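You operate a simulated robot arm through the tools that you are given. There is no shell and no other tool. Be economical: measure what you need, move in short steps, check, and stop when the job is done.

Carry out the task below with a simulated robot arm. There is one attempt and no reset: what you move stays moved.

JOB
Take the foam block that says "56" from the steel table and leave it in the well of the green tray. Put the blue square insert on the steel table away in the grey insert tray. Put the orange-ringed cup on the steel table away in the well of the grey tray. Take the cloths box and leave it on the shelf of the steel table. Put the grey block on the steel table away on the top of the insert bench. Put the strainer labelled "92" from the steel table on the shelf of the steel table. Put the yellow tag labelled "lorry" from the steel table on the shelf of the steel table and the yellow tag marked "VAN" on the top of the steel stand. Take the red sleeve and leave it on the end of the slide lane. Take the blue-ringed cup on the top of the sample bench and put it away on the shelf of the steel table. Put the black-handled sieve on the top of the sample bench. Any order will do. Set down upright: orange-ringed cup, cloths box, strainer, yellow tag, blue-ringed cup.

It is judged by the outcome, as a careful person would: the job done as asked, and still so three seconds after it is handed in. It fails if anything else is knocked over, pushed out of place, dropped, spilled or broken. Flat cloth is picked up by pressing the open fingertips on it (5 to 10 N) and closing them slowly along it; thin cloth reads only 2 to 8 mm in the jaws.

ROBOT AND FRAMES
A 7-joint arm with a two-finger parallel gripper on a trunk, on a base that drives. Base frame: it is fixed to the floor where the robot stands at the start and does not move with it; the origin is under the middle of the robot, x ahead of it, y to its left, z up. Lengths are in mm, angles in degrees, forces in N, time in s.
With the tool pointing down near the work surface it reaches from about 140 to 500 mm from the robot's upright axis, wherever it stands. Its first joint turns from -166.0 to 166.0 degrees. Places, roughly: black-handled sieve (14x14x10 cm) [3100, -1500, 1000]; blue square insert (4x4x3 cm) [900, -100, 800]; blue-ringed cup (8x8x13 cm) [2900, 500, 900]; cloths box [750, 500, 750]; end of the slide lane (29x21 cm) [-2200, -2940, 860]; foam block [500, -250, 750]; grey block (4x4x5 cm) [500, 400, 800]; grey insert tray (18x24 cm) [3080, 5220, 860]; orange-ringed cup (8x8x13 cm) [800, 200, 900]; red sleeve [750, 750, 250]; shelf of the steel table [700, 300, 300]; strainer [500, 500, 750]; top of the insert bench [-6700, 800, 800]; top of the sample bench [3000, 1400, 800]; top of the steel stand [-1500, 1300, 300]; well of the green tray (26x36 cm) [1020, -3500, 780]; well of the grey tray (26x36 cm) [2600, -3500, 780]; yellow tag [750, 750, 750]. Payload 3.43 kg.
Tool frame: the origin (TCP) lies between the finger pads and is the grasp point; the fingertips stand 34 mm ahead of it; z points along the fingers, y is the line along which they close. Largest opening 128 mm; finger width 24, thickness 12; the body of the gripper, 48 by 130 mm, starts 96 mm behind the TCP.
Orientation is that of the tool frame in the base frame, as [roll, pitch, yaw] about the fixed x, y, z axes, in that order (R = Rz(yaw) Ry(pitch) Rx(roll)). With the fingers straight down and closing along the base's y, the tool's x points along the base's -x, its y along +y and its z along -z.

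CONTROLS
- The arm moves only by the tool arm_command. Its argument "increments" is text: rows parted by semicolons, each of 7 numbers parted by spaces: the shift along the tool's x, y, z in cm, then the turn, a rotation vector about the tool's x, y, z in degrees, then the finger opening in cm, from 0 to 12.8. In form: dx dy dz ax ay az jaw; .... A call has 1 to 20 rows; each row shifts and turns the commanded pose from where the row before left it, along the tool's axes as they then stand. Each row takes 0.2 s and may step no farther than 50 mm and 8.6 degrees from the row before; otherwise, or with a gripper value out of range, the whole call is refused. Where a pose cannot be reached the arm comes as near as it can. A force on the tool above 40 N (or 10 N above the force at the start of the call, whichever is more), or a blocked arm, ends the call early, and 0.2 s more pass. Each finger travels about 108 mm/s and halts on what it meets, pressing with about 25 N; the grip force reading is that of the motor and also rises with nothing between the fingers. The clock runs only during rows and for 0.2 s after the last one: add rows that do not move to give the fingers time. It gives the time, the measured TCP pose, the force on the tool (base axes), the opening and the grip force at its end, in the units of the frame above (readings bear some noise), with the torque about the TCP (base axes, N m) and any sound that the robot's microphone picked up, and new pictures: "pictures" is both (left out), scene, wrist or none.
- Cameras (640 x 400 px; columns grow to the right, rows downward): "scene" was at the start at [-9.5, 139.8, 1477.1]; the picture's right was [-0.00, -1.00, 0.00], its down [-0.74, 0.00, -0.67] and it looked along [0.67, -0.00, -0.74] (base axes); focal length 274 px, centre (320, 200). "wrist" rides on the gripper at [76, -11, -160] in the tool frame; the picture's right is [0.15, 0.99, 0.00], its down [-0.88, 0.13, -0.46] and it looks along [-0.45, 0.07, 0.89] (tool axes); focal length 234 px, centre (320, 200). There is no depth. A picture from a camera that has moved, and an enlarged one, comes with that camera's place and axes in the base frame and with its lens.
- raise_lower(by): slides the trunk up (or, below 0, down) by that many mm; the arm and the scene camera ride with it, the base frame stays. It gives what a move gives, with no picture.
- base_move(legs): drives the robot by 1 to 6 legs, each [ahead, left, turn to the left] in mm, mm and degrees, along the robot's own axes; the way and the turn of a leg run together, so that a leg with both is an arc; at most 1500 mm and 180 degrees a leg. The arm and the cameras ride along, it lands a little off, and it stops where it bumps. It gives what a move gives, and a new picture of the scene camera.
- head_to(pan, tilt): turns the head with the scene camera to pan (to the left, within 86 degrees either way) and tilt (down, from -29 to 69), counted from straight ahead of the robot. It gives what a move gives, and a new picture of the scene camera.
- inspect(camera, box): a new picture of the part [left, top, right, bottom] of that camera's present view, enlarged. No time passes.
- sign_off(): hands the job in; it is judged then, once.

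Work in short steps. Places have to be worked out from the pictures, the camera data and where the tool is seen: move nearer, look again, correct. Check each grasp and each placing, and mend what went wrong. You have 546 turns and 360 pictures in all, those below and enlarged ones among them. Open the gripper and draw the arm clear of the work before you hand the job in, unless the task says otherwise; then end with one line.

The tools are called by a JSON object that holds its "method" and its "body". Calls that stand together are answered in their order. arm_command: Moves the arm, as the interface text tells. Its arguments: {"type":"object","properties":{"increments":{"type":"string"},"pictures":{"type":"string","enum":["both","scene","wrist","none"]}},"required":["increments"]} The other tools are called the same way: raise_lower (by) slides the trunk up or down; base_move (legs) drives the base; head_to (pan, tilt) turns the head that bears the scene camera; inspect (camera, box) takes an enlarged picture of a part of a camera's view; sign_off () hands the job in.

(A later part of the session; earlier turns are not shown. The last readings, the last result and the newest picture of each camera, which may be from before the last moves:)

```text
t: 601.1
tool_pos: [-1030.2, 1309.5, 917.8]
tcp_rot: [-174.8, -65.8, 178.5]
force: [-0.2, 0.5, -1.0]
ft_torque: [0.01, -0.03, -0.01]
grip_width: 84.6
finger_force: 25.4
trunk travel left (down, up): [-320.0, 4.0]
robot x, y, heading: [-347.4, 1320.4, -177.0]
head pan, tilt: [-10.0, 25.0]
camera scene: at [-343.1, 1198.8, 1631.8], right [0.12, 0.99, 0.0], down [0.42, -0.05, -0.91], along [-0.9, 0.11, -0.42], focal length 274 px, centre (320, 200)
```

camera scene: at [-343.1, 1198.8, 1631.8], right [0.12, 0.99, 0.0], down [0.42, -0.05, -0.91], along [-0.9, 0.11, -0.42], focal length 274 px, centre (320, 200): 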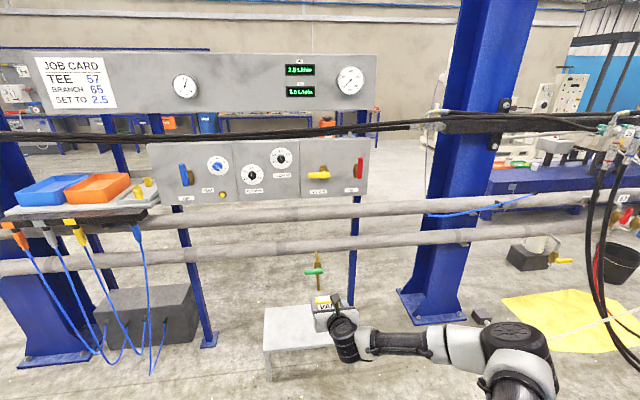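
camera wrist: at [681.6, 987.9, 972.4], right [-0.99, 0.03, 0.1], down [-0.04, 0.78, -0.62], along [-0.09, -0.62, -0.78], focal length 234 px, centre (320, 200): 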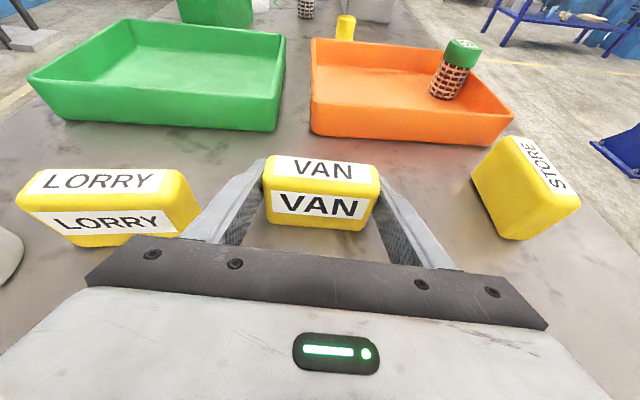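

The stand's near edge is at x≈−1351. Lower the trunk and arm here, then look at the stand from the wrist.

{"method": "raise_lower", "body": {"by": -320}}

{"method": "arm_command", "body": {"increments": "-4.1 0 1.87 0 0 0 7;-4.1 0 1.87 0 0 0 7;-4.1 0 1.87 0 0 0 7;-2.7 0 1.25 0 0 0 7;0 0 0 0 0 0 7", "pictures": "none"}}

{"method": "base_move", "body": {"legs": [[150, 0, -3]]}}

{"method": "arm_command", "body": {"increments": "0 0 0 0 0 0 7", "pictures": "wrist"}}

```text
t: 604.3
tool_pos: [-1029.4, 1310.0, 598.5]
tcp_rot: [-174.7, -65.7, 178.4]
force: [0.0, 1.2, -0.2]
ft_torque: [-0.01, -0.01, 0.01]
grip_width: 84.6
finger_force: 24.6
trunk travel left (down, up): [0.0, 324.0]
robot x, y, heading: [-349.8, 1323.9, -176.9]
head pan, tilt: [-10.0, 25.0]
```

```text
t: 605.5
tool_pos: [-1030.4, 1302.3, 434.1]
tcp_rot: [-174.8, -65.8, 178.5]
force: [0.8, -0.5, -0.8]
ft_torque: [0.0, 0.03, 0.01]
grip_width: 84.6
finger_force: 24.5
trunk travel left (down, up): [0.0, 324.0]
robot x, y, heading: [-352.0, 1323.3, -177.1]
head pan, tilt: [-10.0, 25.0]
```

```text
t: 606.9
tool_pos: [-1175.9, 1333.5, 434.0]
tcp_rot: [-174.8, -65.8, 175.5]
force: [0.3, 1.5, -1.4]
ft_torque: [0.01, 0.04, 0.03]
grip_width: 84.6
finger_force: 25.3
trunk travel left (down, up): [0.0, 324.0]
robot x, y, heading: [-494.1, 1318.6, 180.0]
head pan, tilt: [-10.0, 25.0]
camera scene: at [-494.9, 1195.1, 1311.8], right [0.17, 0.98, 0.0], down [0.42, -0.07, -0.91], along [-0.89, 0.16, -0.42], focal length 274 px, centre (320, 200)
```

scene: 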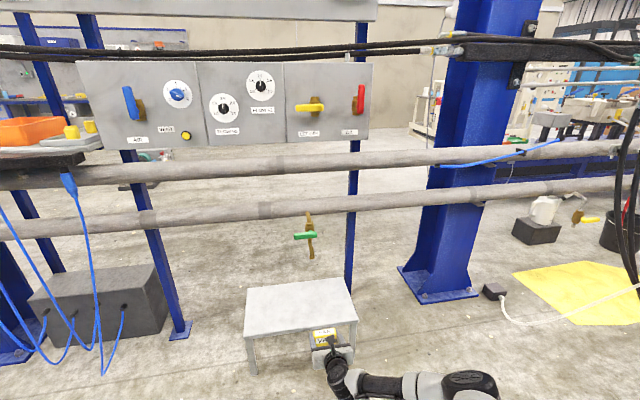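

```text
t: 607.3
tool_pos: [-1176.9, 1334.9, 434.4]
tcp_rot: [-174.7, -65.7, 175.5]
force: [0.0, 0.2, -1.3]
ft_torque: [0.0, -0.03, -0.03]
grip_width: 84.2
finger_force: 24.4
trunk travel left (down, up): [0.0, 324.0]
robot x, y, heading: [-497.0, 1318.9, 179.6]
head pan, tilt: [-10.0, 25.0]
camera wrist: at [-1061.2, 1328.6, 567.9], right [-0.06, 0.99, 0.1], down [0.78, 0.11, -0.62], along [-0.63, 0.03, -0.78], focal length 234 px, centre (320, 200)
```

wrist: 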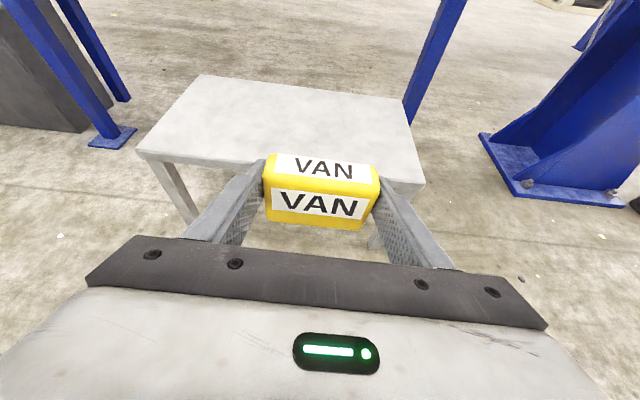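

Stand top z≈280, spanning x −1354…−1640, y 1027…1522. Drive in 270 mm and shift left 40, then lower in stages.

{"method": "base_move", "body": {"legs": [[0, 40, 0], [270, 0, 0]]}}

{"method": "arm_command", "body": {"increments": "-3.6 0 1.66 0 0 0 7;-2.7 0 1.25 0 0 0 7;-0.9 0 0.42 0 0 0 7;0 0 0 0 0 0 7", "pictures": "both"}}

```text
t: 609.8
tool_pos: [-1446.3, 1300.3, 433.5]
tcp_rot: [-174.8, -65.7, 175.1]
force: [-0.1, 0.7, -0.7]
ft_torque: [0.0, 0.02, 0.01]
grip_width: 84.5
finger_force: 25.2
trunk travel left (down, up): [0.0, 324.0]
robot x, y, heading: [-766.3, 1281.8, 179.7]
head pan, tilt: [-10.0, 25.0]
camera scene: at [-765.4, 1157.3, 1311.8], right [0.18, 0.98, 0.0], down [0.42, -0.08, -0.91], along [-0.89, 0.16, -0.42], focal length 274 px, centre (320, 200)
```

scene: 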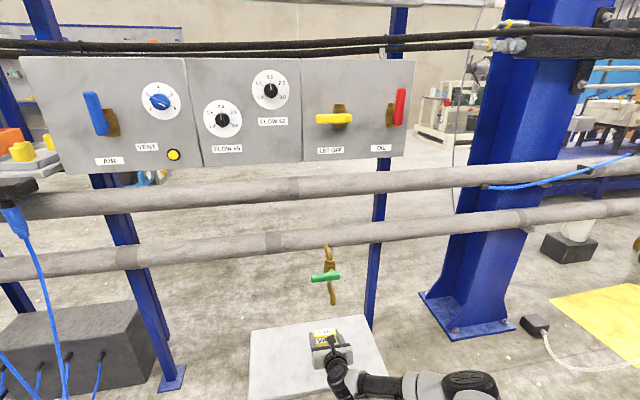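

```text
t: 610.8
tool_pos: [-1446.3, 1299.7, 355.4]
tcp_rot: [-174.8, -65.7, 175.1]
force: [-0.2, 0.7, -1.5]
ft_torque: [-0.01, -0.03, 0.02]
grip_width: 84.8
finger_force: 25.0
trunk travel left (down, up): [0.0, 324.0]
robot x, y, heading: [-767.5, 1285.1, 179.6]
head pan, tilt: [-10.0, 25.0]
camera scene: at [-765.4, 1157.3, 1311.8], right [0.18, 0.98, 0.0], down [0.42, -0.08, -0.91], along [-0.89, 0.16, -0.42], focal length 274 px, centre (320, 200)
camera wrist: at [-1331.5, 1293.2, 489.3], right [-0.06, 0.99, 0.1], down [0.78, 0.11, -0.62], along [-0.63, 0.04, -0.78], focal length 234 px, centre (320, 200)
```

scene: 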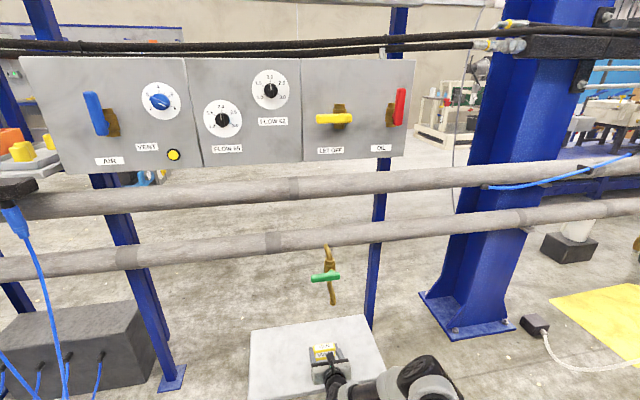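
wrist: 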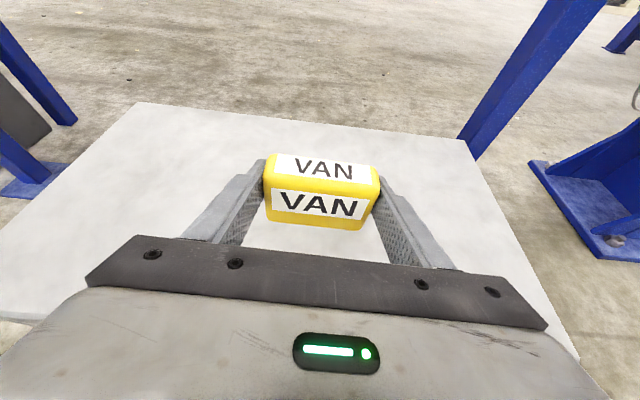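

Over the stand. Continue down in small steps to contact.

{"method": "arm_command", "body": {"increments": "-0.9 0 0.42 0 0 0 7;-0.45 0 0.21 0 0 0 7;-0.36 0 0.17 0 0 0 7;-0.36 0 0.17 0 0 0 7;-0.36 0 0.17 0 0 0 7;-0.36 0 0.17 0 0 0 7;-0.36 0 0.17 0 0 0 7;-0.36 0 0.17 0 0 0 7;0 0 0 0 0 0 7", "pictures": "none"}}

```text
t: 612.8
tool_pos: [-1448.1, 1295.6, 320.1]
tcp_rot: [-174.8, -66.1, 175.2]
force: [1.2, -1.3, 15.9]
ft_torque: [0.6, -0.09, -0.03]
grip_width: 84.5
finger_force: 24.7
trunk travel left (down, up): [0.0, 324.0]
robot x, y, heading: [-766.5, 1279.5, 179.6]
head pan, tilt: [-10.0, 25.0]
```

Contact (16 N). Open and back out.

{"method": "arm_command", "body": {"increments": "0.18 0 -0.08 0 0 0 9;0 0 0 0 0 0 10;0 0 0 0 0 0 10.4;0 0 0 0 0 0 10.4", "pictures": "none"}}

{"method": "base_move", "body": {"legs": [[-200, 0, 0]]}}

{"method": "arm_command", "body": {"increments": "0 0 0 0 0 0 10.4", "pictures": "wrist"}}

```text
t: 613.8
tool_pos: [-1447.1, 1296.6, 318.9]
tcp_rot: [-174.8, -65.7, 175.2]
force: [-0.6, -0.9, 0.2]
ft_torque: [-0.02, -0.03, -0.01]
grip_width: 103.7
finger_force: 0.1
trunk travel left (down, up): [0.0, 324.0]
robot x, y, heading: [-765.0, 1284.4, 179.4]
head pan, tilt: [-10.0, 25.0]
```

```text
t: 615.4
tool_pos: [-1246.2, 1296.3, 318.1]
tcp_rot: [-174.8, -66.0, 175.1]
force: [-0.5, 0.0, 0.2]
ft_torque: [0.01, 0.01, -0.03]
grip_width: 103.9
finger_force: 0.1
trunk travel left (down, up): [0.0, 324.0]
robot x, y, heading: [-566.6, 1279.3, 179.4]
head pan, tilt: [-10.0, 25.0]
camera scene: at [-564.0, 1155.5, 1311.8], right [0.18, 0.98, 0.0], down [0.42, -0.08, -0.91], along [-0.89, 0.17, -0.42], focal length 274 px, centre (320, 200)
```

scene: 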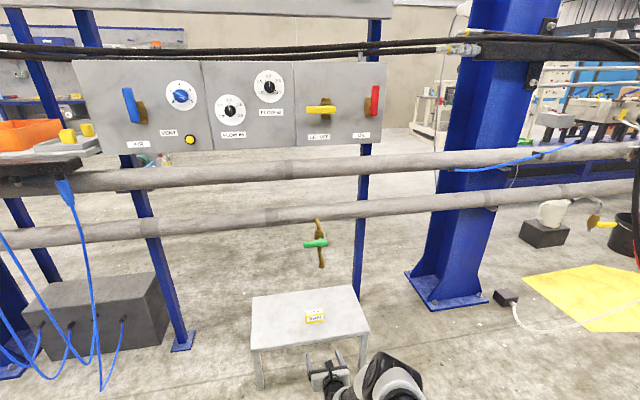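

```text
t: 615.8
tool_pos: [-1245.8, 1296.1, 318.9]
tcp_rot: [-174.8, -65.7, 175.0]
force: [0.2, -0.7, -0.7]
ft_torque: [-0.02, 0.02, 0.01]
grip_width: 103.8
finger_force: 0.0
trunk travel left (down, up): [0.0, 324.0]
robot x, y, heading: [-565.0, 1279.0, 179.3]
head pan, tilt: [-10.0, 25.0]
camera wrist: at [-1131.0, 1289.5, 453.0], right [-0.06, 0.99, 0.1], down [0.78, 0.1, -0.62], along [-0.63, 0.04, -0.78], focal length 234 px, centre (320, 200)
```

wrist: 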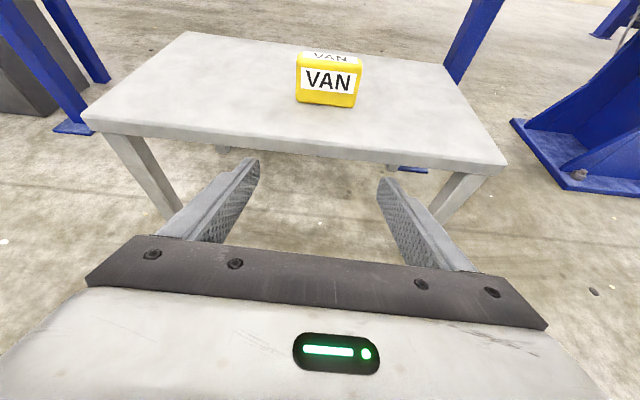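

VAN is on the stand. Now back to the table's left end for LORRY: raise, and drive in reverse.

{"method": "base_move", "body": {"legs": [[-150, 0, 0]]}}

{"method": "raise_lower", "body": {"by": 320}}

{"method": "arm_command", "body": {"increments": "4.4 0 -2.02 0 0 0 10.4;4.4 0 -2.02 0 0 0 10.4;4.4 0 -2.02 0 0 0 10.4;4.4 0 -2.02 0 0 0 10.4;4.4 0 -2.02 0 0 0 10.4;2.2 0 -1 0 0 0 10.4;0 0 0 0 0 0 10.4", "pictures": "none"}}

{"method": "base_move", "body": {"legs": [[0, -520, 0], [-1200, 0, 0], [0, 0, 93.7]]}}

```text
t: 617.2
tool_pos: [-1095.2, 1294.2, 319.7]
tcp_rot: [-174.8, -65.8, 175.1]
force: [-0.6, 0.2, -0.4]
ft_torque: [0.0, 0.01, -0.02]
grip_width: 103.7
finger_force: 0.2
trunk travel left (down, up): [0.0, 324.0]
robot x, y, heading: [-413.2, 1276.2, 179.6]
head pan, tilt: [-10.0, 25.0]
camera scene: at [-413.5, 1154.0, 1311.8], right [0.18, 0.98, 0.0], down [0.42, -0.08, -0.91], along [-0.89, 0.17, -0.42], focal length 274 px, centre (320, 200)
```

scene: 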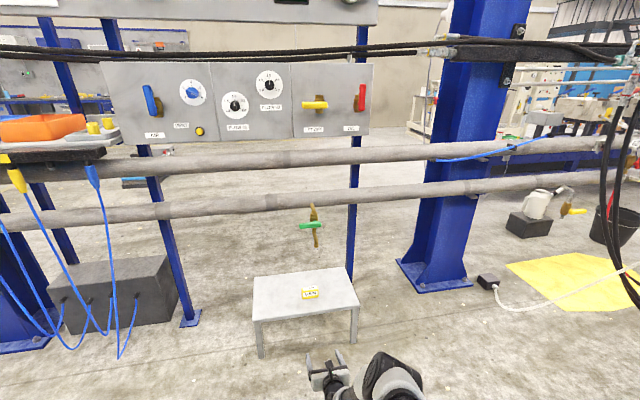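

```text
t: 620.4
tool_pos: [-1095.1, 1293.6, 640.3]
tcp_rot: [-174.8, -65.7, 175.1]
force: [-0.1, -0.5, 0.1]
ft_torque: [-0.05, -0.03, -0.01]
grip_width: 103.7
finger_force: 0.1
trunk travel left (down, up): [-320.0, 4.0]
robot x, y, heading: [-415.2, 1276.1, 179.5]
head pan, tilt: [-10.0, 25.0]
```

```text
t: 622.0
tool_pos: [-1092.0, 1303.6, 902.5]
tcp_rot: [-174.8, -65.8, 175.1]
force: [0.0, -0.7, 0.0]
ft_torque: [-0.01, -0.03, -0.03]
grip_width: 104.0
finger_force: 0.0
trunk travel left (down, up): [-320.0, 4.0]
robot x, y, heading: [-414.2, 1277.5, 179.2]
head pan, tilt: [-10.0, 25.0]
```

```text
t: 637.4
tool_pos: [819.0, 1108.1, 901.2]
tcp_rot: [-174.9, -65.9, -90.5]
force: [0.2, 0.2, -0.2]
ft_torque: [0.01, -0.02, -0.03]
grip_width: 103.9
finger_force: 0.0
trunk travel left (down, up): [-320.0, 4.0]
robot x, y, heading: [794.1, 1787.8, -86.4]
head pan, tilt: [-10.0, 25.0]
camera scene: at [920.4, 1794.4, 1631.8], right [-0.99, 0.11, 0.0], down [0.05, 0.42, -0.91], along [-0.1, -0.9, -0.42], focal length 274 px, centre (320, 200)
```

scene: 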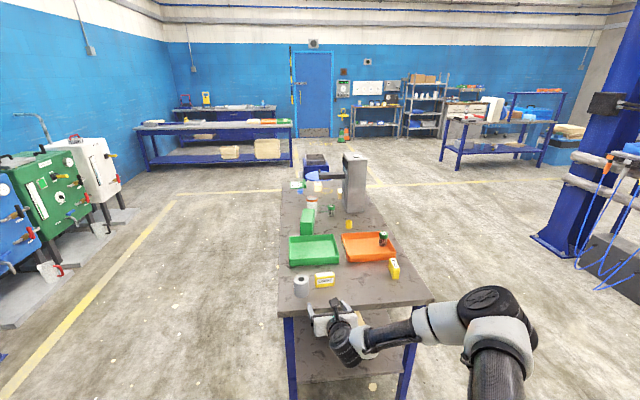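

Shift right 32 mm, lower to z≈840, approach 100 mm, and look.

{"method": "arm_command", "body": {"increments": "-2.9 0 1.33 0 0 0 10.4;-2.7 0 1.25 0 0 0 10.4;0 0 0 0 0 0 10.4", "pictures": "none"}}

{"method": "base_move", "body": {"legs": [[0, -32, 0], [100, 0, 0]]}}

{"method": "arm_command", "body": {"increments": "0 0 0 0 0 0 10.4", "pictures": "wrist"}}

```text
t: 638.2
tool_pos: [823.0, 1108.8, 841.1]
tcp_rot: [-174.8, -65.8, -90.6]
force: [-0.5, 0.1, -0.3]
ft_torque: [-0.01, 0.0, -0.03]
grip_width: 103.8
finger_force: 0.1
trunk travel left (down, up): [-320.0, 4.0]
robot x, y, heading: [796.3, 1788.8, -86.1]
head pan, tilt: [-10.0, 25.0]
```

```text
t: 639.9
tool_pos: [796.7, 1008.2, 839.8]
tcp_rot: [-174.8, -65.8, -90.6]
force: [0.1, 0.7, -0.7]
ft_torque: [0.0, 0.01, 0.0]
grip_width: 103.9
finger_force: 0.0
trunk travel left (down, up): [-320.0, 4.0]
robot x, y, heading: [768.4, 1687.7, -86.0]
head pan, tilt: [-10.0, 25.0]
camera scene: at [895.1, 1692.7, 1631.8], right [-0.99, 0.11, 0.0], down [0.05, 0.42, -0.91], along [-0.1, -0.9, -0.42], focal length 274 px, centre (320, 200)
```

scene: 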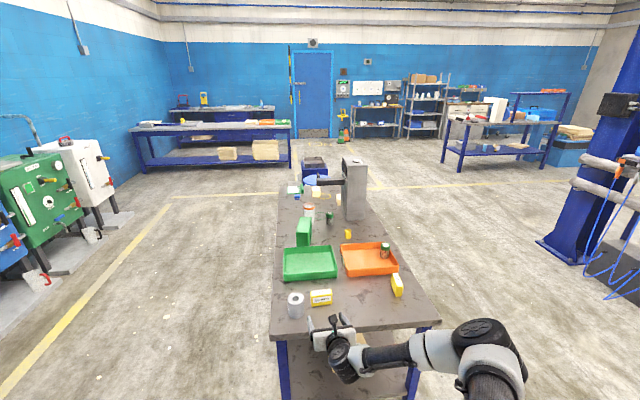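

```text
t: 640.3
tool_pos: [795.6, 1008.3, 839.9]
tcp_rot: [-174.8, -65.8, -90.6]
force: [-0.1, -0.8, 0.1]
ft_torque: [-0.03, -0.01, -0.02]
grip_width: 104.0
finger_force: 0.0
trunk travel left (down, up): [-320.0, 4.0]
robot x, y, heading: [772.2, 1689.4, -86.5]
head pan, tilt: [-10.0, 25.0]
camera wrist: at [794.8, 1122.5, 974.2], right [-0.99, -0.13, 0.1], down [-0.16, 0.77, -0.62], along [0.01, -0.63, -0.78], focal length 234 px, centre (320, 200)
```

wrist: 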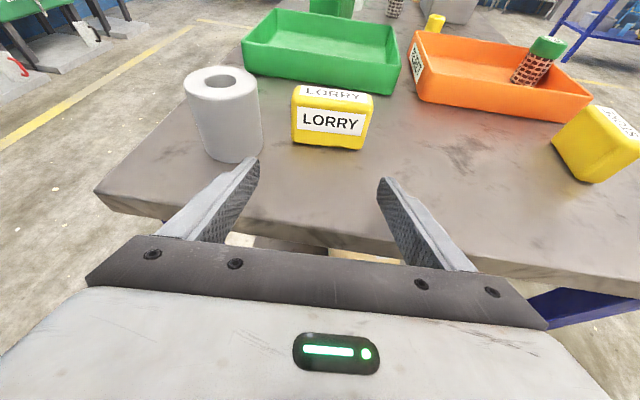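

Aligned: tag at (801, 888), roll ~34 mm from its left edge. Narrow to 100 mm, shift 3 mm right, advance 120 mm, and close.

{"method": "arm_command", "body": {"increments": "0 0.3 0 0 0 0 10;0 0 0 0 0 0 10", "pictures": "none"}}

{"method": "base_move", "body": {"legs": [[70, 0, 0]]}}

{"method": "arm_command", "body": {"increments": "0 0 0 0 0 0 10", "pictures": "wrist"}}

```text
t: 640.9
tool_pos: [793.3, 1007.3, 840.9]
tcp_rot: [-174.8, -65.8, -90.5]
force: [0.0, 0.3, -0.4]
ft_torque: [0.02, 0.01, 0.02]
grip_width: 100.0
finger_force: 0.0
trunk travel left (down, up): [-320.0, 4.0]
robot x, y, heading: [766.8, 1684.7, -86.4]
head pan, tilt: [-10.0, 25.0]
```

```text
t: 641.9
tool_pos: [800.4, 939.8, 839.6]
tcp_rot: [-174.8, -65.8, -90.6]
force: [0.0, 0.3, 0.5]
ft_torque: [-0.02, 0.0, 0.01]
grip_width: 99.9
finger_force: 0.0
trunk travel left (down, up): [-320.0, 4.0]
robot x, y, heading: [774.6, 1615.9, -86.2]
head pan, tilt: [-10.0, 25.0]
camera scene: at [899.6, 1625.0, 1631.8], right [-0.99, 0.11, 0.0], down [0.05, 0.42, -0.91], along [-0.1, -0.9, -0.42], focal length 274 px, centre (320, 200)
```

scene: 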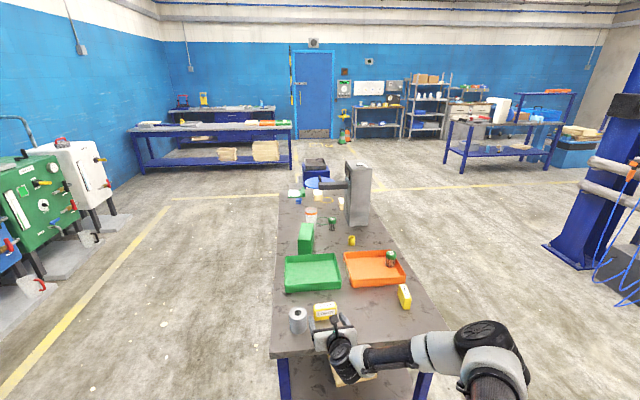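

```text
t: 642.3
tool_pos: [798.3, 939.9, 841.3]
tcp_rot: [-174.8, -65.8, -90.4]
force: [-0.8, 0.5, -0.1]
ft_torque: [0.0, 0.04, 0.0]
grip_width: 100.1
finger_force: 0.1
trunk travel left (down, up): [-320.0, 4.0]
robot x, y, heading: [773.7, 1616.3, -86.0]
head pan, tilt: [-10.0, 25.0]
camera wrist: at [797.2, 1054.9, 973.8], right [-0.99, -0.13, 0.1], down [-0.16, 0.77, -0.62], along [0.01, -0.63, -0.78], focal length 234 px, centre (320, 200)
```

wrist: 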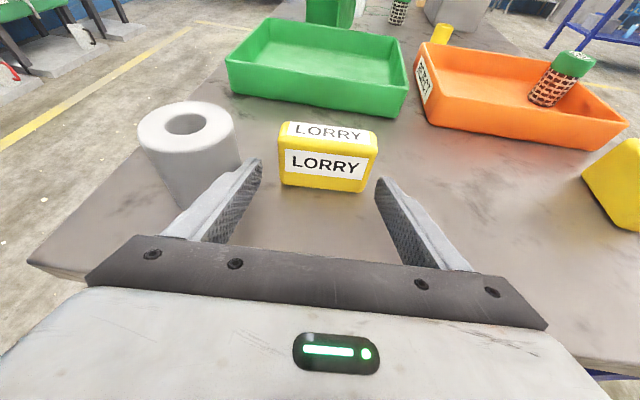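

Roll edge is at x≈871. Shift 3 mm right, narrow to 96 mm, then advance 50 mm and close.

{"method": "arm_command", "body": {"increments": "0 0.3 0 0 0 0 9.6;0 0 0 0 0 0 9.6", "pictures": "none"}}

{"method": "base_move", "body": {"legs": [[48, 0, 0]]}}

{"method": "arm_command", "body": {"increments": "0 0 0 0 0 0 9;0 0 0 0 0 0 8.5;0 0 0 0 0 0 7.5;0 0 0 0 0 0 7;0 0 0 0 0 0 7", "pictures": "wrist"}}

```text
t: 642.9
tool_pos: [795.8, 939.2, 839.8]
tcp_rot: [-174.9, -65.7, -90.6]
force: [0.1, 0.3, 0.2]
ft_torque: [-0.02, 0.01, -0.01]
grip_width: 95.8
finger_force: 0.1
trunk travel left (down, up): [-320.0, 4.0]
robot x, y, heading: [772.6, 1616.6, -85.9]
head pan, tilt: [-10.0, 25.0]
```

```text
t: 643.8
tool_pos: [801.3, 893.2, 840.1]
tcp_rot: [-174.8, -66.0, -90.7]
force: [0.0, 0.1, -0.4]
ft_torque: [0.01, 0.0, 0.0]
grip_width: 95.7
finger_force: 0.0
trunk travel left (down, up): [-320.0, 4.0]
robot x, y, heading: [770.7, 1570.2, -86.0]
head pan, tilt: [-10.0, 25.0]
camera scene: at [902.8, 1578.8, 1631.8], right [-0.99, 0.11, 0.0], down [0.04, 0.42, -0.91], along [-0.1, -0.9, -0.42], focal length 274 px, centre (320, 200)
```

scene: 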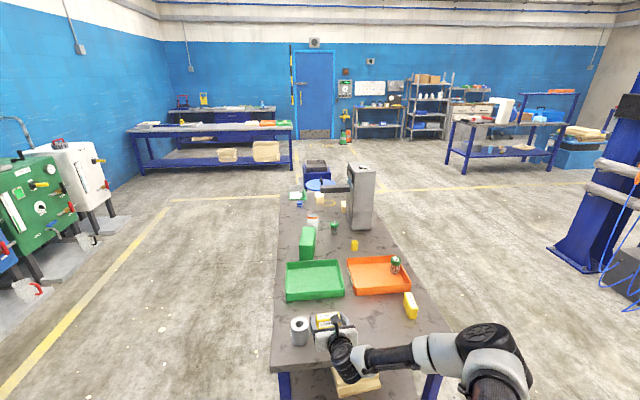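

```text
t: 645.0
tool_pos: [800.6, 894.1, 839.9]
tcp_rot: [-174.8, -65.8, -90.5]
force: [0.0, 0.4, 0.3]
ft_torque: [0.01, 0.08, 0.01]
grip_width: 84.9
finger_force: 24.9
trunk travel left (down, up): [-320.0, 4.0]
robot x, y, heading: [775.3, 1570.5, -86.3]
head pan, tilt: [-10.0, 25.0]
camera wrist: at [798.3, 1008.2, 973.2], right [-0.99, -0.13, 0.1], down [-0.16, 0.77, -0.62], along [0.01, -0.63, -0.78], focal length 234 px, centre (320, 200)
```

wrist: 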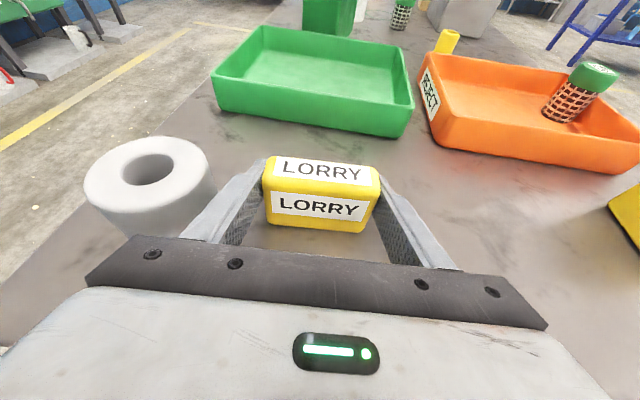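

LORRY held (85 mm). Lift, back off 400 mm, lower trunk and arm, to place it on the shelf at the left end where the sleeve was.

{"method": "arm_command", "body": {"increments": "1.8 0 -0.83 0 0 0 7;2.7 0 -1.25 0 0 0 7;2.7 0 -1.25 0 0 0 7;0 0 0 0 0 0 7", "pictures": "none"}}

{"method": "base_move", "body": {"legs": [[-400, 0, -3.8]]}}

{"method": "raise_lower", "body": {"by": -320}}

{"method": "arm_command", "body": {"increments": "-4.1 0 1.87 0 0 0 7;-4.1 0 1.87 0 0 0 7;-4.1 0 1.87 0 0 0 7;-4.1 0 1.87 0 0 0 7;0 0 0 0 0 0 7", "pictures": "wrist"}}

```text
t: 646.0
tool_pos: [797.9, 893.3, 922.2]
tcp_rot: [-174.8, -65.8, -90.4]
force: [0.0, -0.1, -2.0]
ft_torque: [0.02, 0.0, -0.02]
grip_width: 84.7
finger_force: 24.8
trunk travel left (down, up): [-320.0, 4.0]
robot x, y, heading: [774.9, 1573.3, -86.2]
head pan, tilt: [-10.0, 25.0]
```

```text
t: 648.5
tool_pos: [736.3, 1288.7, 921.8]
tcp_rot: [-174.8, -65.8, -94.6]
force: [-0.2, 0.1, -1.4]
ft_torque: [0.02, 0.02, -0.01]
grip_width: 84.8
finger_force: 25.2
trunk travel left (down, up): [-320.0, 4.0]
robot x, y, heading: [766.5, 1968.7, -90.4]
head pan, tilt: [-10.0, 25.0]
camera scene: at [890.2, 1965.4, 1631.8], right [-0.98, 0.18, 0.0], down [0.08, 0.42, -0.91], along [-0.16, -0.89, -0.42], focal length 274 px, centre (320, 200)
```

scene: 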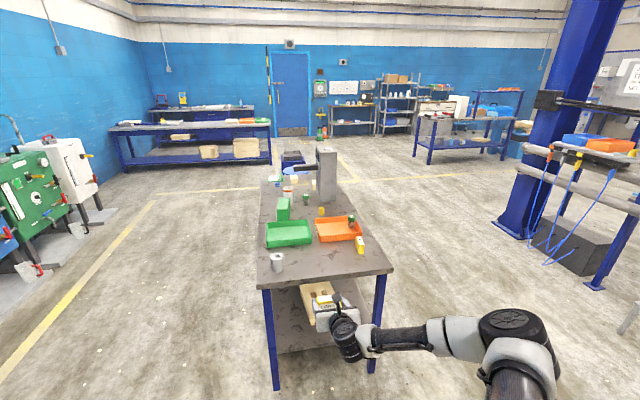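

```text
t: 651.7
tool_pos: [735.6, 1289.1, 602.6]
tcp_rot: [-174.8, -65.7, -94.6]
force: [-0.1, -0.2, -0.6]
ft_torque: [-0.01, 0.03, -0.05]
grip_width: 84.5
finger_force: 24.8
trunk travel left (down, up): [0.0, 324.0]
robot x, y, heading: [767.9, 1966.4, -90.2]
head pan, tilt: [-10.0, 25.0]
```

```text
t: 652.9
tool_pos: [741.7, 1286.9, 422.3]
tcp_rot: [-174.8, -65.8, -94.6]
force: [-0.8, 0.2, -0.4]
ft_torque: [0.04, 0.01, 0.0]
grip_width: 84.6
finger_force: 25.3
trunk travel left (down, up): [0.0, 324.0]
robot x, y, heading: [761.9, 1968.8, -90.4]
head pan, tilt: [-10.0, 25.0]
camera wrist: at [748.2, 1401.2, 555.4], right [-0.99, -0.06, 0.1], down [-0.11, 0.78, -0.62], along [-0.04, -0.63, -0.78], focal length 234 px, centre (320, 200)
```

wrist: 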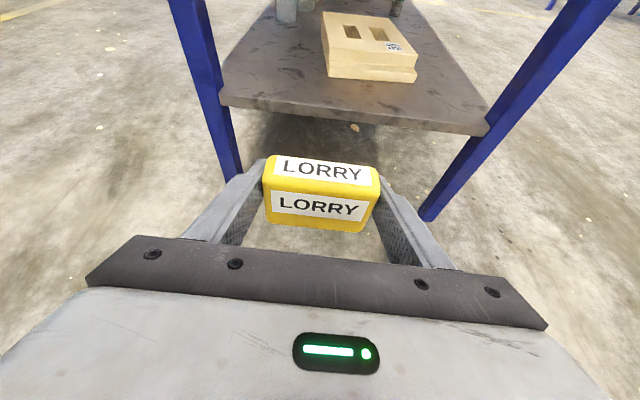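

Place at about (835, 890) on the shelf: shift left 93 mm, then drive in 300 mm and recheck.

{"method": "base_move", "body": {"legs": [[0, 93, 0], [250, 0, 0]]}}

{"method": "arm_command", "body": {"increments": "0 0 0 0 0 0 7", "pictures": "wrist"}}

```text
t: 655.9
tool_pos: [825.7, 1035.0, 423.0]
tcp_rot: [-174.9, -65.8, -95.1]
force: [-1.3, 0.6, 0.1]
ft_torque: [-0.02, 0.0, -0.03]
grip_width: 84.5
finger_force: 24.7
trunk travel left (down, up): [0.0, 324.0]
robot x, y, heading: [856.3, 1715.8, -90.6]
head pan, tilt: [-10.0, 25.0]
camera scene: at [979.8, 1712.6, 1311.8], right [-0.98, 0.19, 0.0], down [0.08, 0.42, -0.91], along [-0.17, -0.89, -0.42], focal length 274 px, centre (320, 200)
```

scene: 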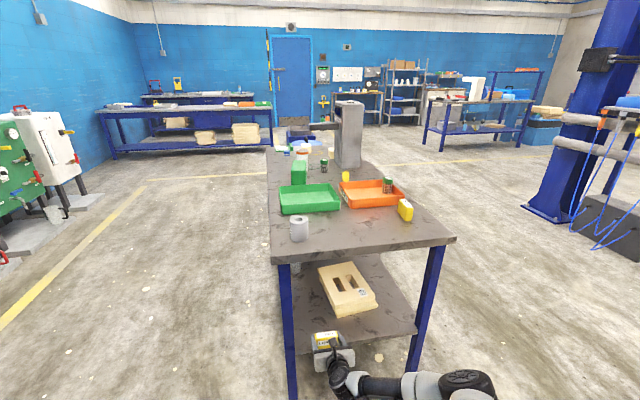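

```text
t: 656.3
tool_pos: [825.2, 1035.4, 422.7]
tcp_rot: [-174.9, -65.8, -95.1]
force: [-0.3, -0.4, -1.0]
ft_torque: [-0.02, -0.02, -0.03]
grip_width: 84.5
finger_force: 25.4
trunk travel left (down, up): [0.0, 324.0]
robot x, y, heading: [855.7, 1718.5, -90.7]
head pan, tilt: [-10.0, 25.0]
camera wrist: at [833.1, 1149.6, 555.7], right [-0.99, -0.05, 0.1], down [-0.1, 0.78, -0.62], along [-0.04, -0.63, -0.78], focal length 234 px, centre (320, 200)
```

wrist: 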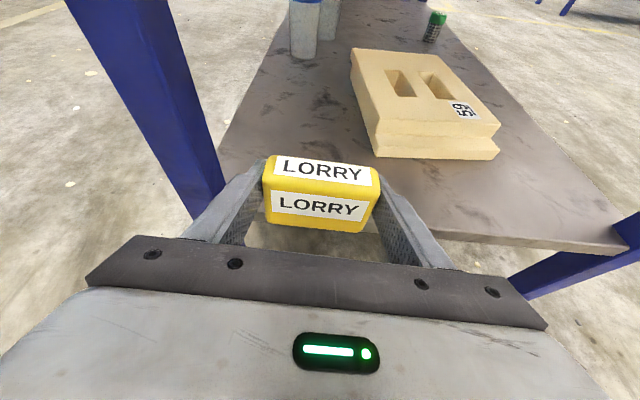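

Leg inner face at x≈915, margins ≥25 mm. Advance 145 mm and lower to contact.

{"method": "base_move", "body": {"legs": [[145, 0, 0]]}}

{"method": "arm_command", "body": {"increments": "-2.7 0 1.25 0 0 0 7;-1.8 0 0.83 0 0 0 7;-0.36 0 0.17 0 0 0 7;-0.36 0 0.17 0 0 0 7;-0.36 0 0.17 0 0 0 7;-0.36 0 0.17 0 0 0 7;-0.36 0 0.17 0 0 0 7;-0.36 0 0.17 0 0 0 7;0 0 0 0 0 0 7", "pictures": "wrist"}}

```text
t: 657.6
tool_pos: [826.2, 891.6, 422.9]
tcp_rot: [-174.8, -65.8, -95.0]
force: [-0.4, -0.9, -0.8]
ft_torque: [-0.04, -0.05, 0.0]
grip_width: 84.2
finger_force: 25.0
trunk travel left (down, up): [0.0, 324.0]
robot x, y, heading: [848.3, 1570.5, -90.5]
head pan, tilt: [-10.0, 25.0]
camera scene: at [978.2, 1569.5, 1311.8], right [-0.98, 0.18, 0.0], down [0.08, 0.42, -0.91], along [-0.17, -0.89, -0.42], focal length 274 px, centre (320, 200)
```

scene: 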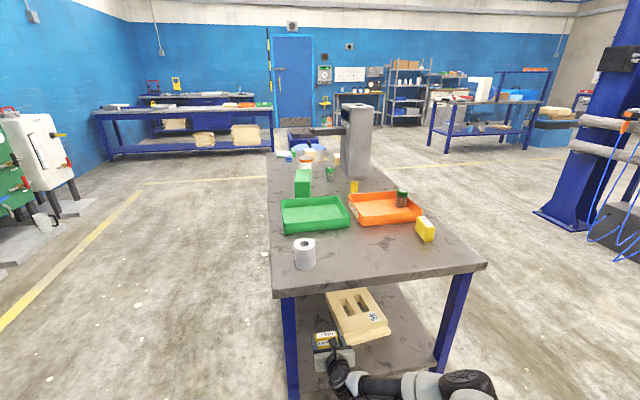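

```text
t: 659.6
tool_pos: [828.0, 888.4, 352.1]
tcp_rot: [-174.9, -66.2, -95.0]
force: [2.4, -1.9, 24.5]
ft_torque: [-0.18, 0.62, 0.07]
grip_width: 85.0
finger_force: 25.1
trunk travel left (down, up): [0.0, 324.0]
robot x, y, heading: [853.7, 1572.5, -90.7]
head pan, tilt: [-10.0, 25.0]
camera wrist: at [835.0, 1003.9, 485.2], right [-0.99, -0.05, 0.1], down [-0.1, 0.77, -0.63], along [-0.04, -0.63, -0.77], focal length 234 px, centre (320, 200)
```

wrist: 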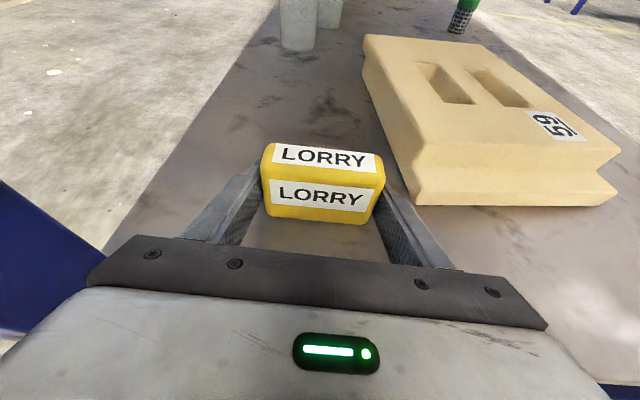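

Down on the shelf (24 N). Open to 98 mm and back out.

{"method": "arm_command", "body": {"increments": "0.25 0 -0.11 0 0 0 9;0 0 0 0 0 0 9.6;0 0 0 0 0 0 9.6;0 0 0 0 0 0 9.6", "pictures": "none"}}

{"method": "base_move", "body": {"legs": [[-200, 0, 0]]}}

{"method": "arm_command", "body": {"increments": "0 0 0 0 0 0 9.6", "pictures": "wrist"}}

```text
t: 660.6
tool_pos: [829.2, 890.9, 352.1]
tcp_rot: [-174.7, -65.6, -95.0]
force: [7.9, -2.4, 9.3]
ft_torque: [-0.3, 0.2, 0.32]
grip_width: 91.5
finger_force: 0.1
trunk travel left (down, up): [0.0, 324.0]
robot x, y, heading: [852.3, 1573.3, -91.1]
head pan, tilt: [-10.0, 25.0]
```

```text
t: 662.2
tool_pos: [831.5, 1091.7, 351.1]
tcp_rot: [-174.8, -65.8, -94.8]
force: [-0.2, -0.4, 0.0]
ft_torque: [-0.02, 0.04, 0.04]
grip_width: 96.0
finger_force: 0.1
trunk travel left (down, up): [0.0, 324.0]
robot x, y, heading: [849.2, 1772.5, -90.6]
head pan, tilt: [-10.0, 25.0]
camera scene: at [980.1, 1771.5, 1311.8], right [-0.98, 0.18, 0.0], down [0.08, 0.42, -0.91], along [-0.16, -0.89, -0.42], focal length 274 px, centre (320, 200)
```

scene: 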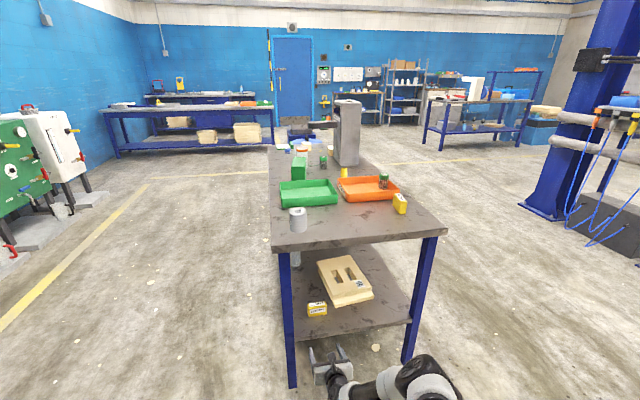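

```text
t: 662.6
tool_pos: [832.0, 1091.4, 351.7]
tcp_rot: [-175.0, -65.7, -94.8]
force: [-0.4, -0.5, 0.0]
ft_torque: [0.01, -0.01, -0.01]
grip_width: 96.2
finger_force: 0.0
trunk travel left (down, up): [0.0, 324.0]
robot x, y, heading: [851.7, 1776.7, -90.5]
head pan, tilt: [-10.0, 25.0]
camera wrist: at [838.0, 1206.0, 485.8], right [-0.99, -0.06, 0.1], down [-0.11, 0.78, -0.62], along [-0.04, -0.63, -0.78], focal length 234 px, centre (320, 200)
```

wrist: 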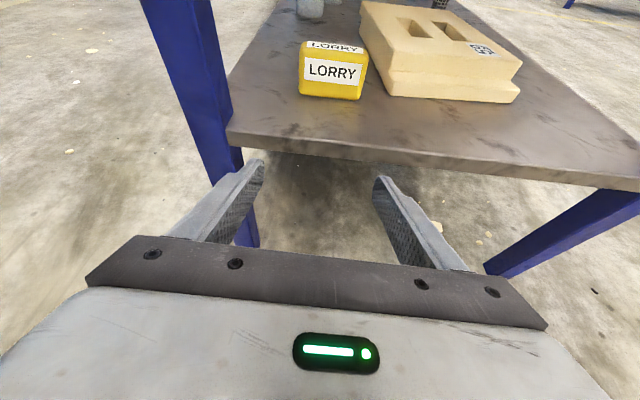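

LORRY is on the shelf. Next the CLOTHS box, from behind the table. Raise up and drive round to the back side.

{"method": "base_move", "body": {"legs": [[-100, 0, 0]]}}

{"method": "raise_lower", "body": {"by": 320}}

{"method": "arm_command", "body": {"increments": "4.4 0 -2.02 0 0 0 10;4.4 0 -2.02 0 0 0 10;4.4 0 -2.02 0 0 0 10;4.4 0 -2.02 0 0 0 10;4.4 0 -2.02 0 0 0 10;4.4 0 -2.02 0 0 0 10;4.4 0 -2.02 0 0 0 10;0 0 -3 0 0 0 10;0 0 0 0 0 0 10", "pictures": "none"}}

{"method": "base_move", "body": {"legs": [[0, 850, 0], [1400, 0, 0], [0, 0, -89.5]]}}

```text
t: 663.8
tool_pos: [830.1, 1190.5, 352.6]
tcp_rot: [-174.7, -65.8, -95.1]
force: [0.2, -0.5, 0.0]
ft_torque: [0.01, 0.03, 0.0]
grip_width: 96.2
finger_force: 0.0
trunk travel left (down, up): [0.0, 324.0]
robot x, y, heading: [856.2, 1874.7, -90.7]
head pan, tilt: [-10.0, 25.0]
camera scene: at [981.0, 1870.5, 1311.8], right [-0.98, 0.18, 0.0], down [0.08, 0.42, -0.91], along [-0.17, -0.89, -0.42], focal length 274 px, centre (320, 200)
```

scene: 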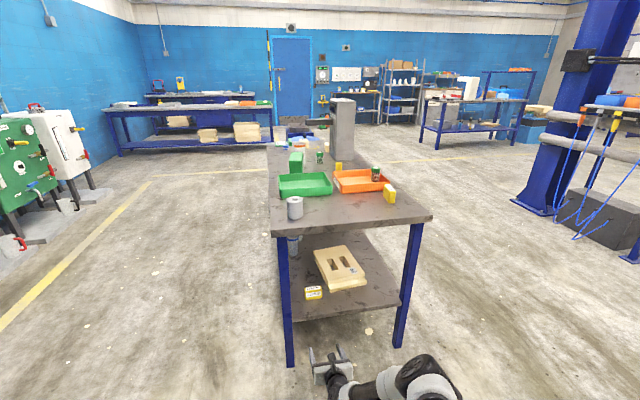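

```text
t: 666.9
tool_pos: [831.4, 1189.6, 673.0]
tcp_rot: [-174.8, -65.8, -95.0]
force: [-0.8, 0.5, -1.1]
ft_torque: [0.0, -0.05, -0.04]
grip_width: 95.9
finger_force: 0.1
trunk travel left (down, up): [-320.0, 4.0]
robot x, y, heading: [854.8, 1874.7, -90.7]
head pan, tilt: [-10.0, 25.0]
```

```text
t: 668.9
tool_pos: [818.2, 1223.3, 1024.3]
tcp_rot: [-174.8, -65.8, -95.1]
force: [0.0, -0.2, -0.4]
ft_torque: [-0.01, -0.01, 0.03]
grip_width: 99.9
finger_force: 0.1
trunk travel left (down, up): [-320.0, 4.0]
robot x, y, heading: [853.6, 1873.0, -90.5]
head pan, tilt: [-10.0, 25.0]
```

```text
t: 688.2
tool_pos: [1037.5, 521.8, 1021.3]
tcp_rot: [-174.8, -65.9, 172.6]
force: [-0.5, 0.0, -0.4]
ft_torque: [0.0, -0.03, 0.02]
grip_width: 99.9
finger_force: 0.1
trunk travel left (down, up): [-320.0, 4.0]
robot x, y, heading: [1683.2, 457.2, 177.3]
head pan, tilt: [-10.0, 25.0]
camera scene: at [1680.3, 335.1, 1631.8], right [0.22, 0.97, 0.0], down [0.41, -0.09, -0.91], along [-0.88, 0.2, -0.42], focal length 274 px, centre (320, 200)
```

scene: 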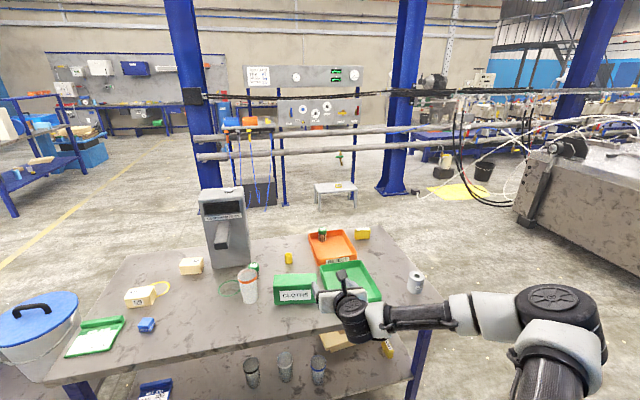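

Pull the arm in, bring the tool vertical, then yaw it so that the jaws close along x (box depth).

{"method": "arm_command", "body": {"increments": "-1.87 0 -4.09 0 0 0 10;-1.87 0 -4.09 0 0 0 10;-1.87 0 -4.09 0 0 0 10;-1.87 0 -4.09 0 0 0 10;0 0 0 0 -8.3 0 10;0 0 0 0 -8.3 0 10;0 0 0 0 -8.3 0 10;0 0 0 0 -8.3 0 10;0 0 0 0 -8.3 0 10;0 0 0 0 -8.3 0 10;0 0 0 0 -8.3 0 10;0 0 0 0 -8 0 10;0 0 0 0 0 0 10", "pictures": "none"}}

{"method": "arm_command", "body": {"increments": "0 0 0 0 0 -8.2 10;0 0 0 0 0 -8.2 10;0 0 0 0 0 -8.2 10;0 0 0 0 0 -8.2 10;0 0 0 0 0 -8.2 10;0 0 0 0 0 -8.2 10;0 0 0 0 0 -8.2 10;0 0 0 0 0 -8.2 10;0 0 0 0 0 -8.2 10;0 0 0 0 0 -8.2 10;0 0 0 0 0 -8 10;0 0 0 0 0 0 10", "pictures": "both"}}

```text
t: 691.0
tool_pos: [1208.0, 515.8, 1015.2]
tcp_rot: [-177.9, 0.3, 177.5]
force: [-0.3, 0.1, 0.1]
ft_torque: [0.03, -0.02, 0.01]
grip_width: 99.7
finger_force: 0.0
out of reach, approached as far as the arm can: row 4
trunk travel left (down, up): [-320.0, 4.0]
robot x, y, heading: [1689.4, 458.8, 177.1]
head pan, tilt: [-10.0, 25.0]
```

```text
t: 693.6
tool_pos: [1208.2, 516.3, 1016.8]
tcp_rot: [-179.8, -2.0, -92.4]
force: [-0.6, 0.4, 0.1]
ft_torque: [-0.03, 0.03, -0.02]
grip_width: 100.1
finger_force: 0.1
trunk travel left (down, up): [-320.0, 4.0]
robot x, y, heading: [1686.7, 456.9, 177.1]
head pan, tilt: [-10.0, 25.0]
camera scene: at [1680.3, 335.1, 1631.8], right [0.22, 0.97, 0.0], down [0.41, -0.09, -0.91], along [-0.88, 0.2, -0.42], focal length 274 px, centre (320, 200)
camera wrist: at [1215.7, 446.6, 1177.3], right [-0.99, -0.1, 0.0], down [-0.09, 0.9, 0.42], along [-0.05, 0.42, -0.91], focal length 234 px, centre (320, 200)
```

scene: 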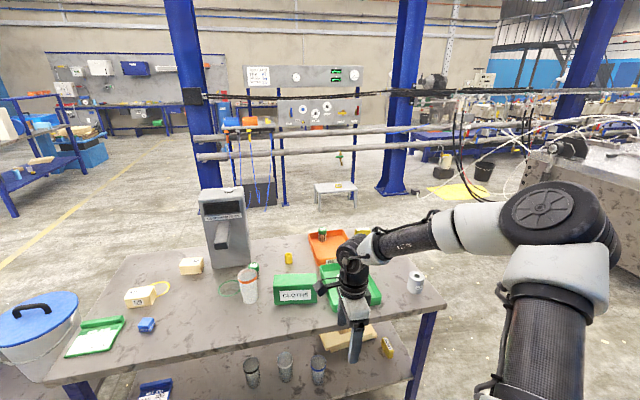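
wrist: 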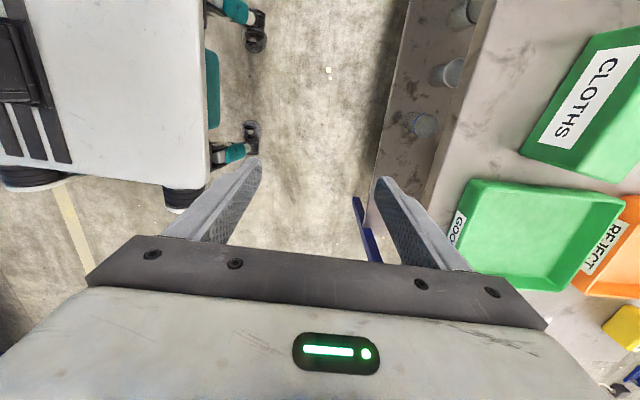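

Drive closer so the tool is over the CLOTHS box; look again.

{"method": "base_move", "body": {"legs": [[0, 64, 2.9], [290, 0, 0]]}}

{"method": "arm_command", "body": {"increments": "0 0 0 0 0 0 12", "pictures": "wrist"}}

```text
t: 696.4
tool_pos: [918.9, 431.2, 1016.5]
tcp_rot: [-179.7, -2.1, -89.7]
force: [1.0, 0.6, 0.0]
ft_torque: [-0.02, 0.01, 0.0]
grip_width: 99.7
finger_force: 0.0
trunk travel left (down, up): [-320.0, 4.0]
robot x, y, heading: [1399.7, 400.5, 180.1]
head pan, tilt: [-10.0, 25.0]
camera scene: at [1400.3, 272.3, 1631.8], right [0.17, 0.98, 0.0], down [0.42, -0.07, -0.91], along [-0.89, 0.16, -0.42], focal length 274 px, centre (320, 200)
```

scene: 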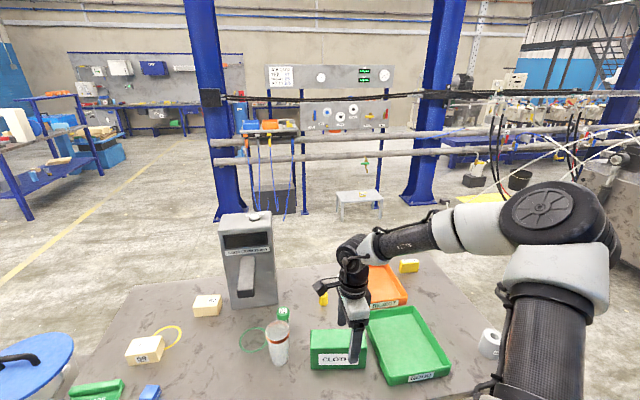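

```text
t: 696.8
tool_pos: [920.8, 429.5, 1016.0]
tcp_rot: [-179.8, -2.1, -89.7]
force: [-0.5, -0.7, 0.6]
ft_torque: [-0.04, 0.03, -0.05]
grip_width: 120.1
finger_force: 0.1
trunk travel left (down, up): [-320.0, 4.0]
robot x, y, heading: [1395.2, 399.6, 180.0]
head pan, tilt: [-10.0, 25.0]
camera wrist: at [931.0, 360.6, 1177.3], right [-0.99, -0.15, 0.0], down [-0.14, 0.9, 0.42], along [-0.07, 0.42, -0.91], focal length 234 px, centre (320, 200)
```

wrist: 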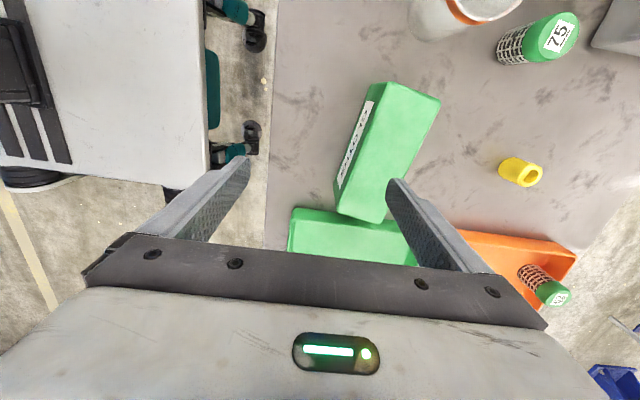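

CLOTHS box: centre ≈(838, 428), about 167×66 mm, turned ~7°. Move 40 mm with the base and 42 with the arm, rotate, and descend partly.

{"method": "base_move", "body": {"legs": [[40, 0, 0]]}}

{"method": "arm_command", "body": {"increments": "0 2.1 2 0 0 3.5 11;0 2.1 2 0 0 3.4 11;0 0 3 0 0 0 11;0 0 0 0 0 0 11", "pictures": "both"}}

```text
t: 697.7
tool_pos: [879.0, 431.3, 1016.4]
tcp_rot: [-179.6, -2.0, -89.7]
force: [-0.1, -0.6, 0.5]
ft_torque: [-0.01, 0.02, -0.01]
grip_width: 119.9
finger_force: 0.1
trunk travel left (down, up): [-320.0, 4.0]
robot x, y, heading: [1361.0, 396.4, 179.9]
head pan, tilt: [-10.0, 25.0]
camera scene: at [1359.9, 272.4, 1631.8], right [0.18, 0.98, 0.0], down [0.42, -0.07, -0.91], along [-0.89, 0.16, -0.42], focal length 274 px, centre (320, 200)
```

scene: 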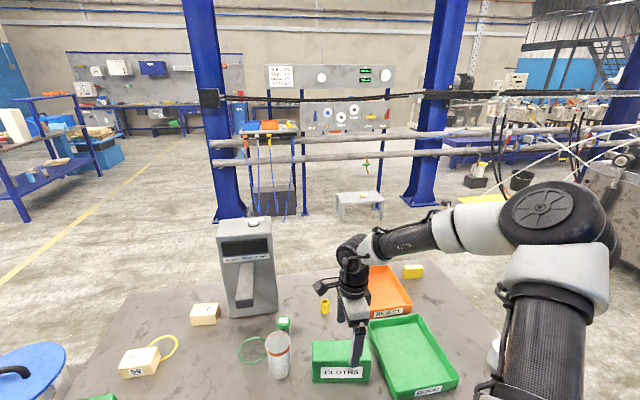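

```text
t: 698.7
tool_pos: [837.8, 429.0, 946.6]
tcp_rot: [-179.5, -2.1, -96.8]
force: [0.2, -0.4, -0.3]
ft_torque: [-0.01, 0.01, -0.01]
grip_width: 110.0
finger_force: 0.1
trunk travel left (down, up): [-320.0, 4.0]
robot x, y, heading: [1360.2, 397.4, 180.0]
head pan, tilt: [-10.0, 25.0]
camera scene: at [1360.3, 272.4, 1631.8], right [0.18, 0.98, 0.0], down [0.42, -0.07, -0.91], along [-0.89, 0.16, -0.42], focal length 274 px, centre (320, 200)
camera wrist: at [840.5, 358.8, 1107.2], right [-1.0, -0.03, 0.0], down [-0.03, 0.91, 0.42], along [-0.01, 0.42, -0.91], focal length 234 px, centre (320, 200)
```

scene: 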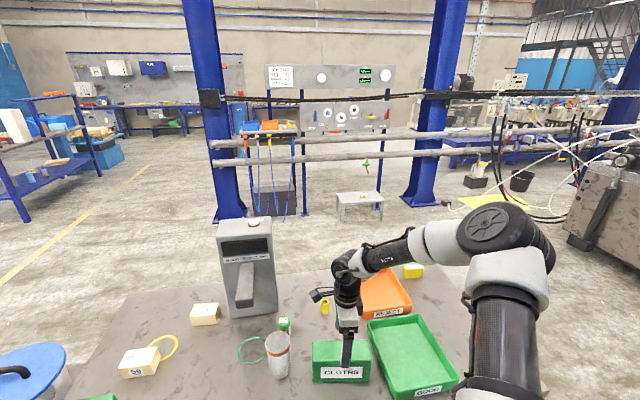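
wrist: 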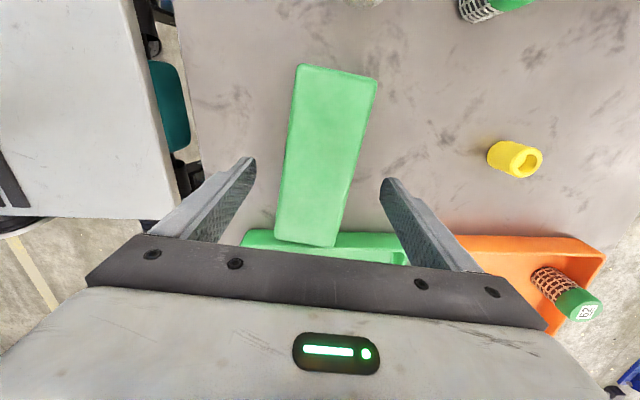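

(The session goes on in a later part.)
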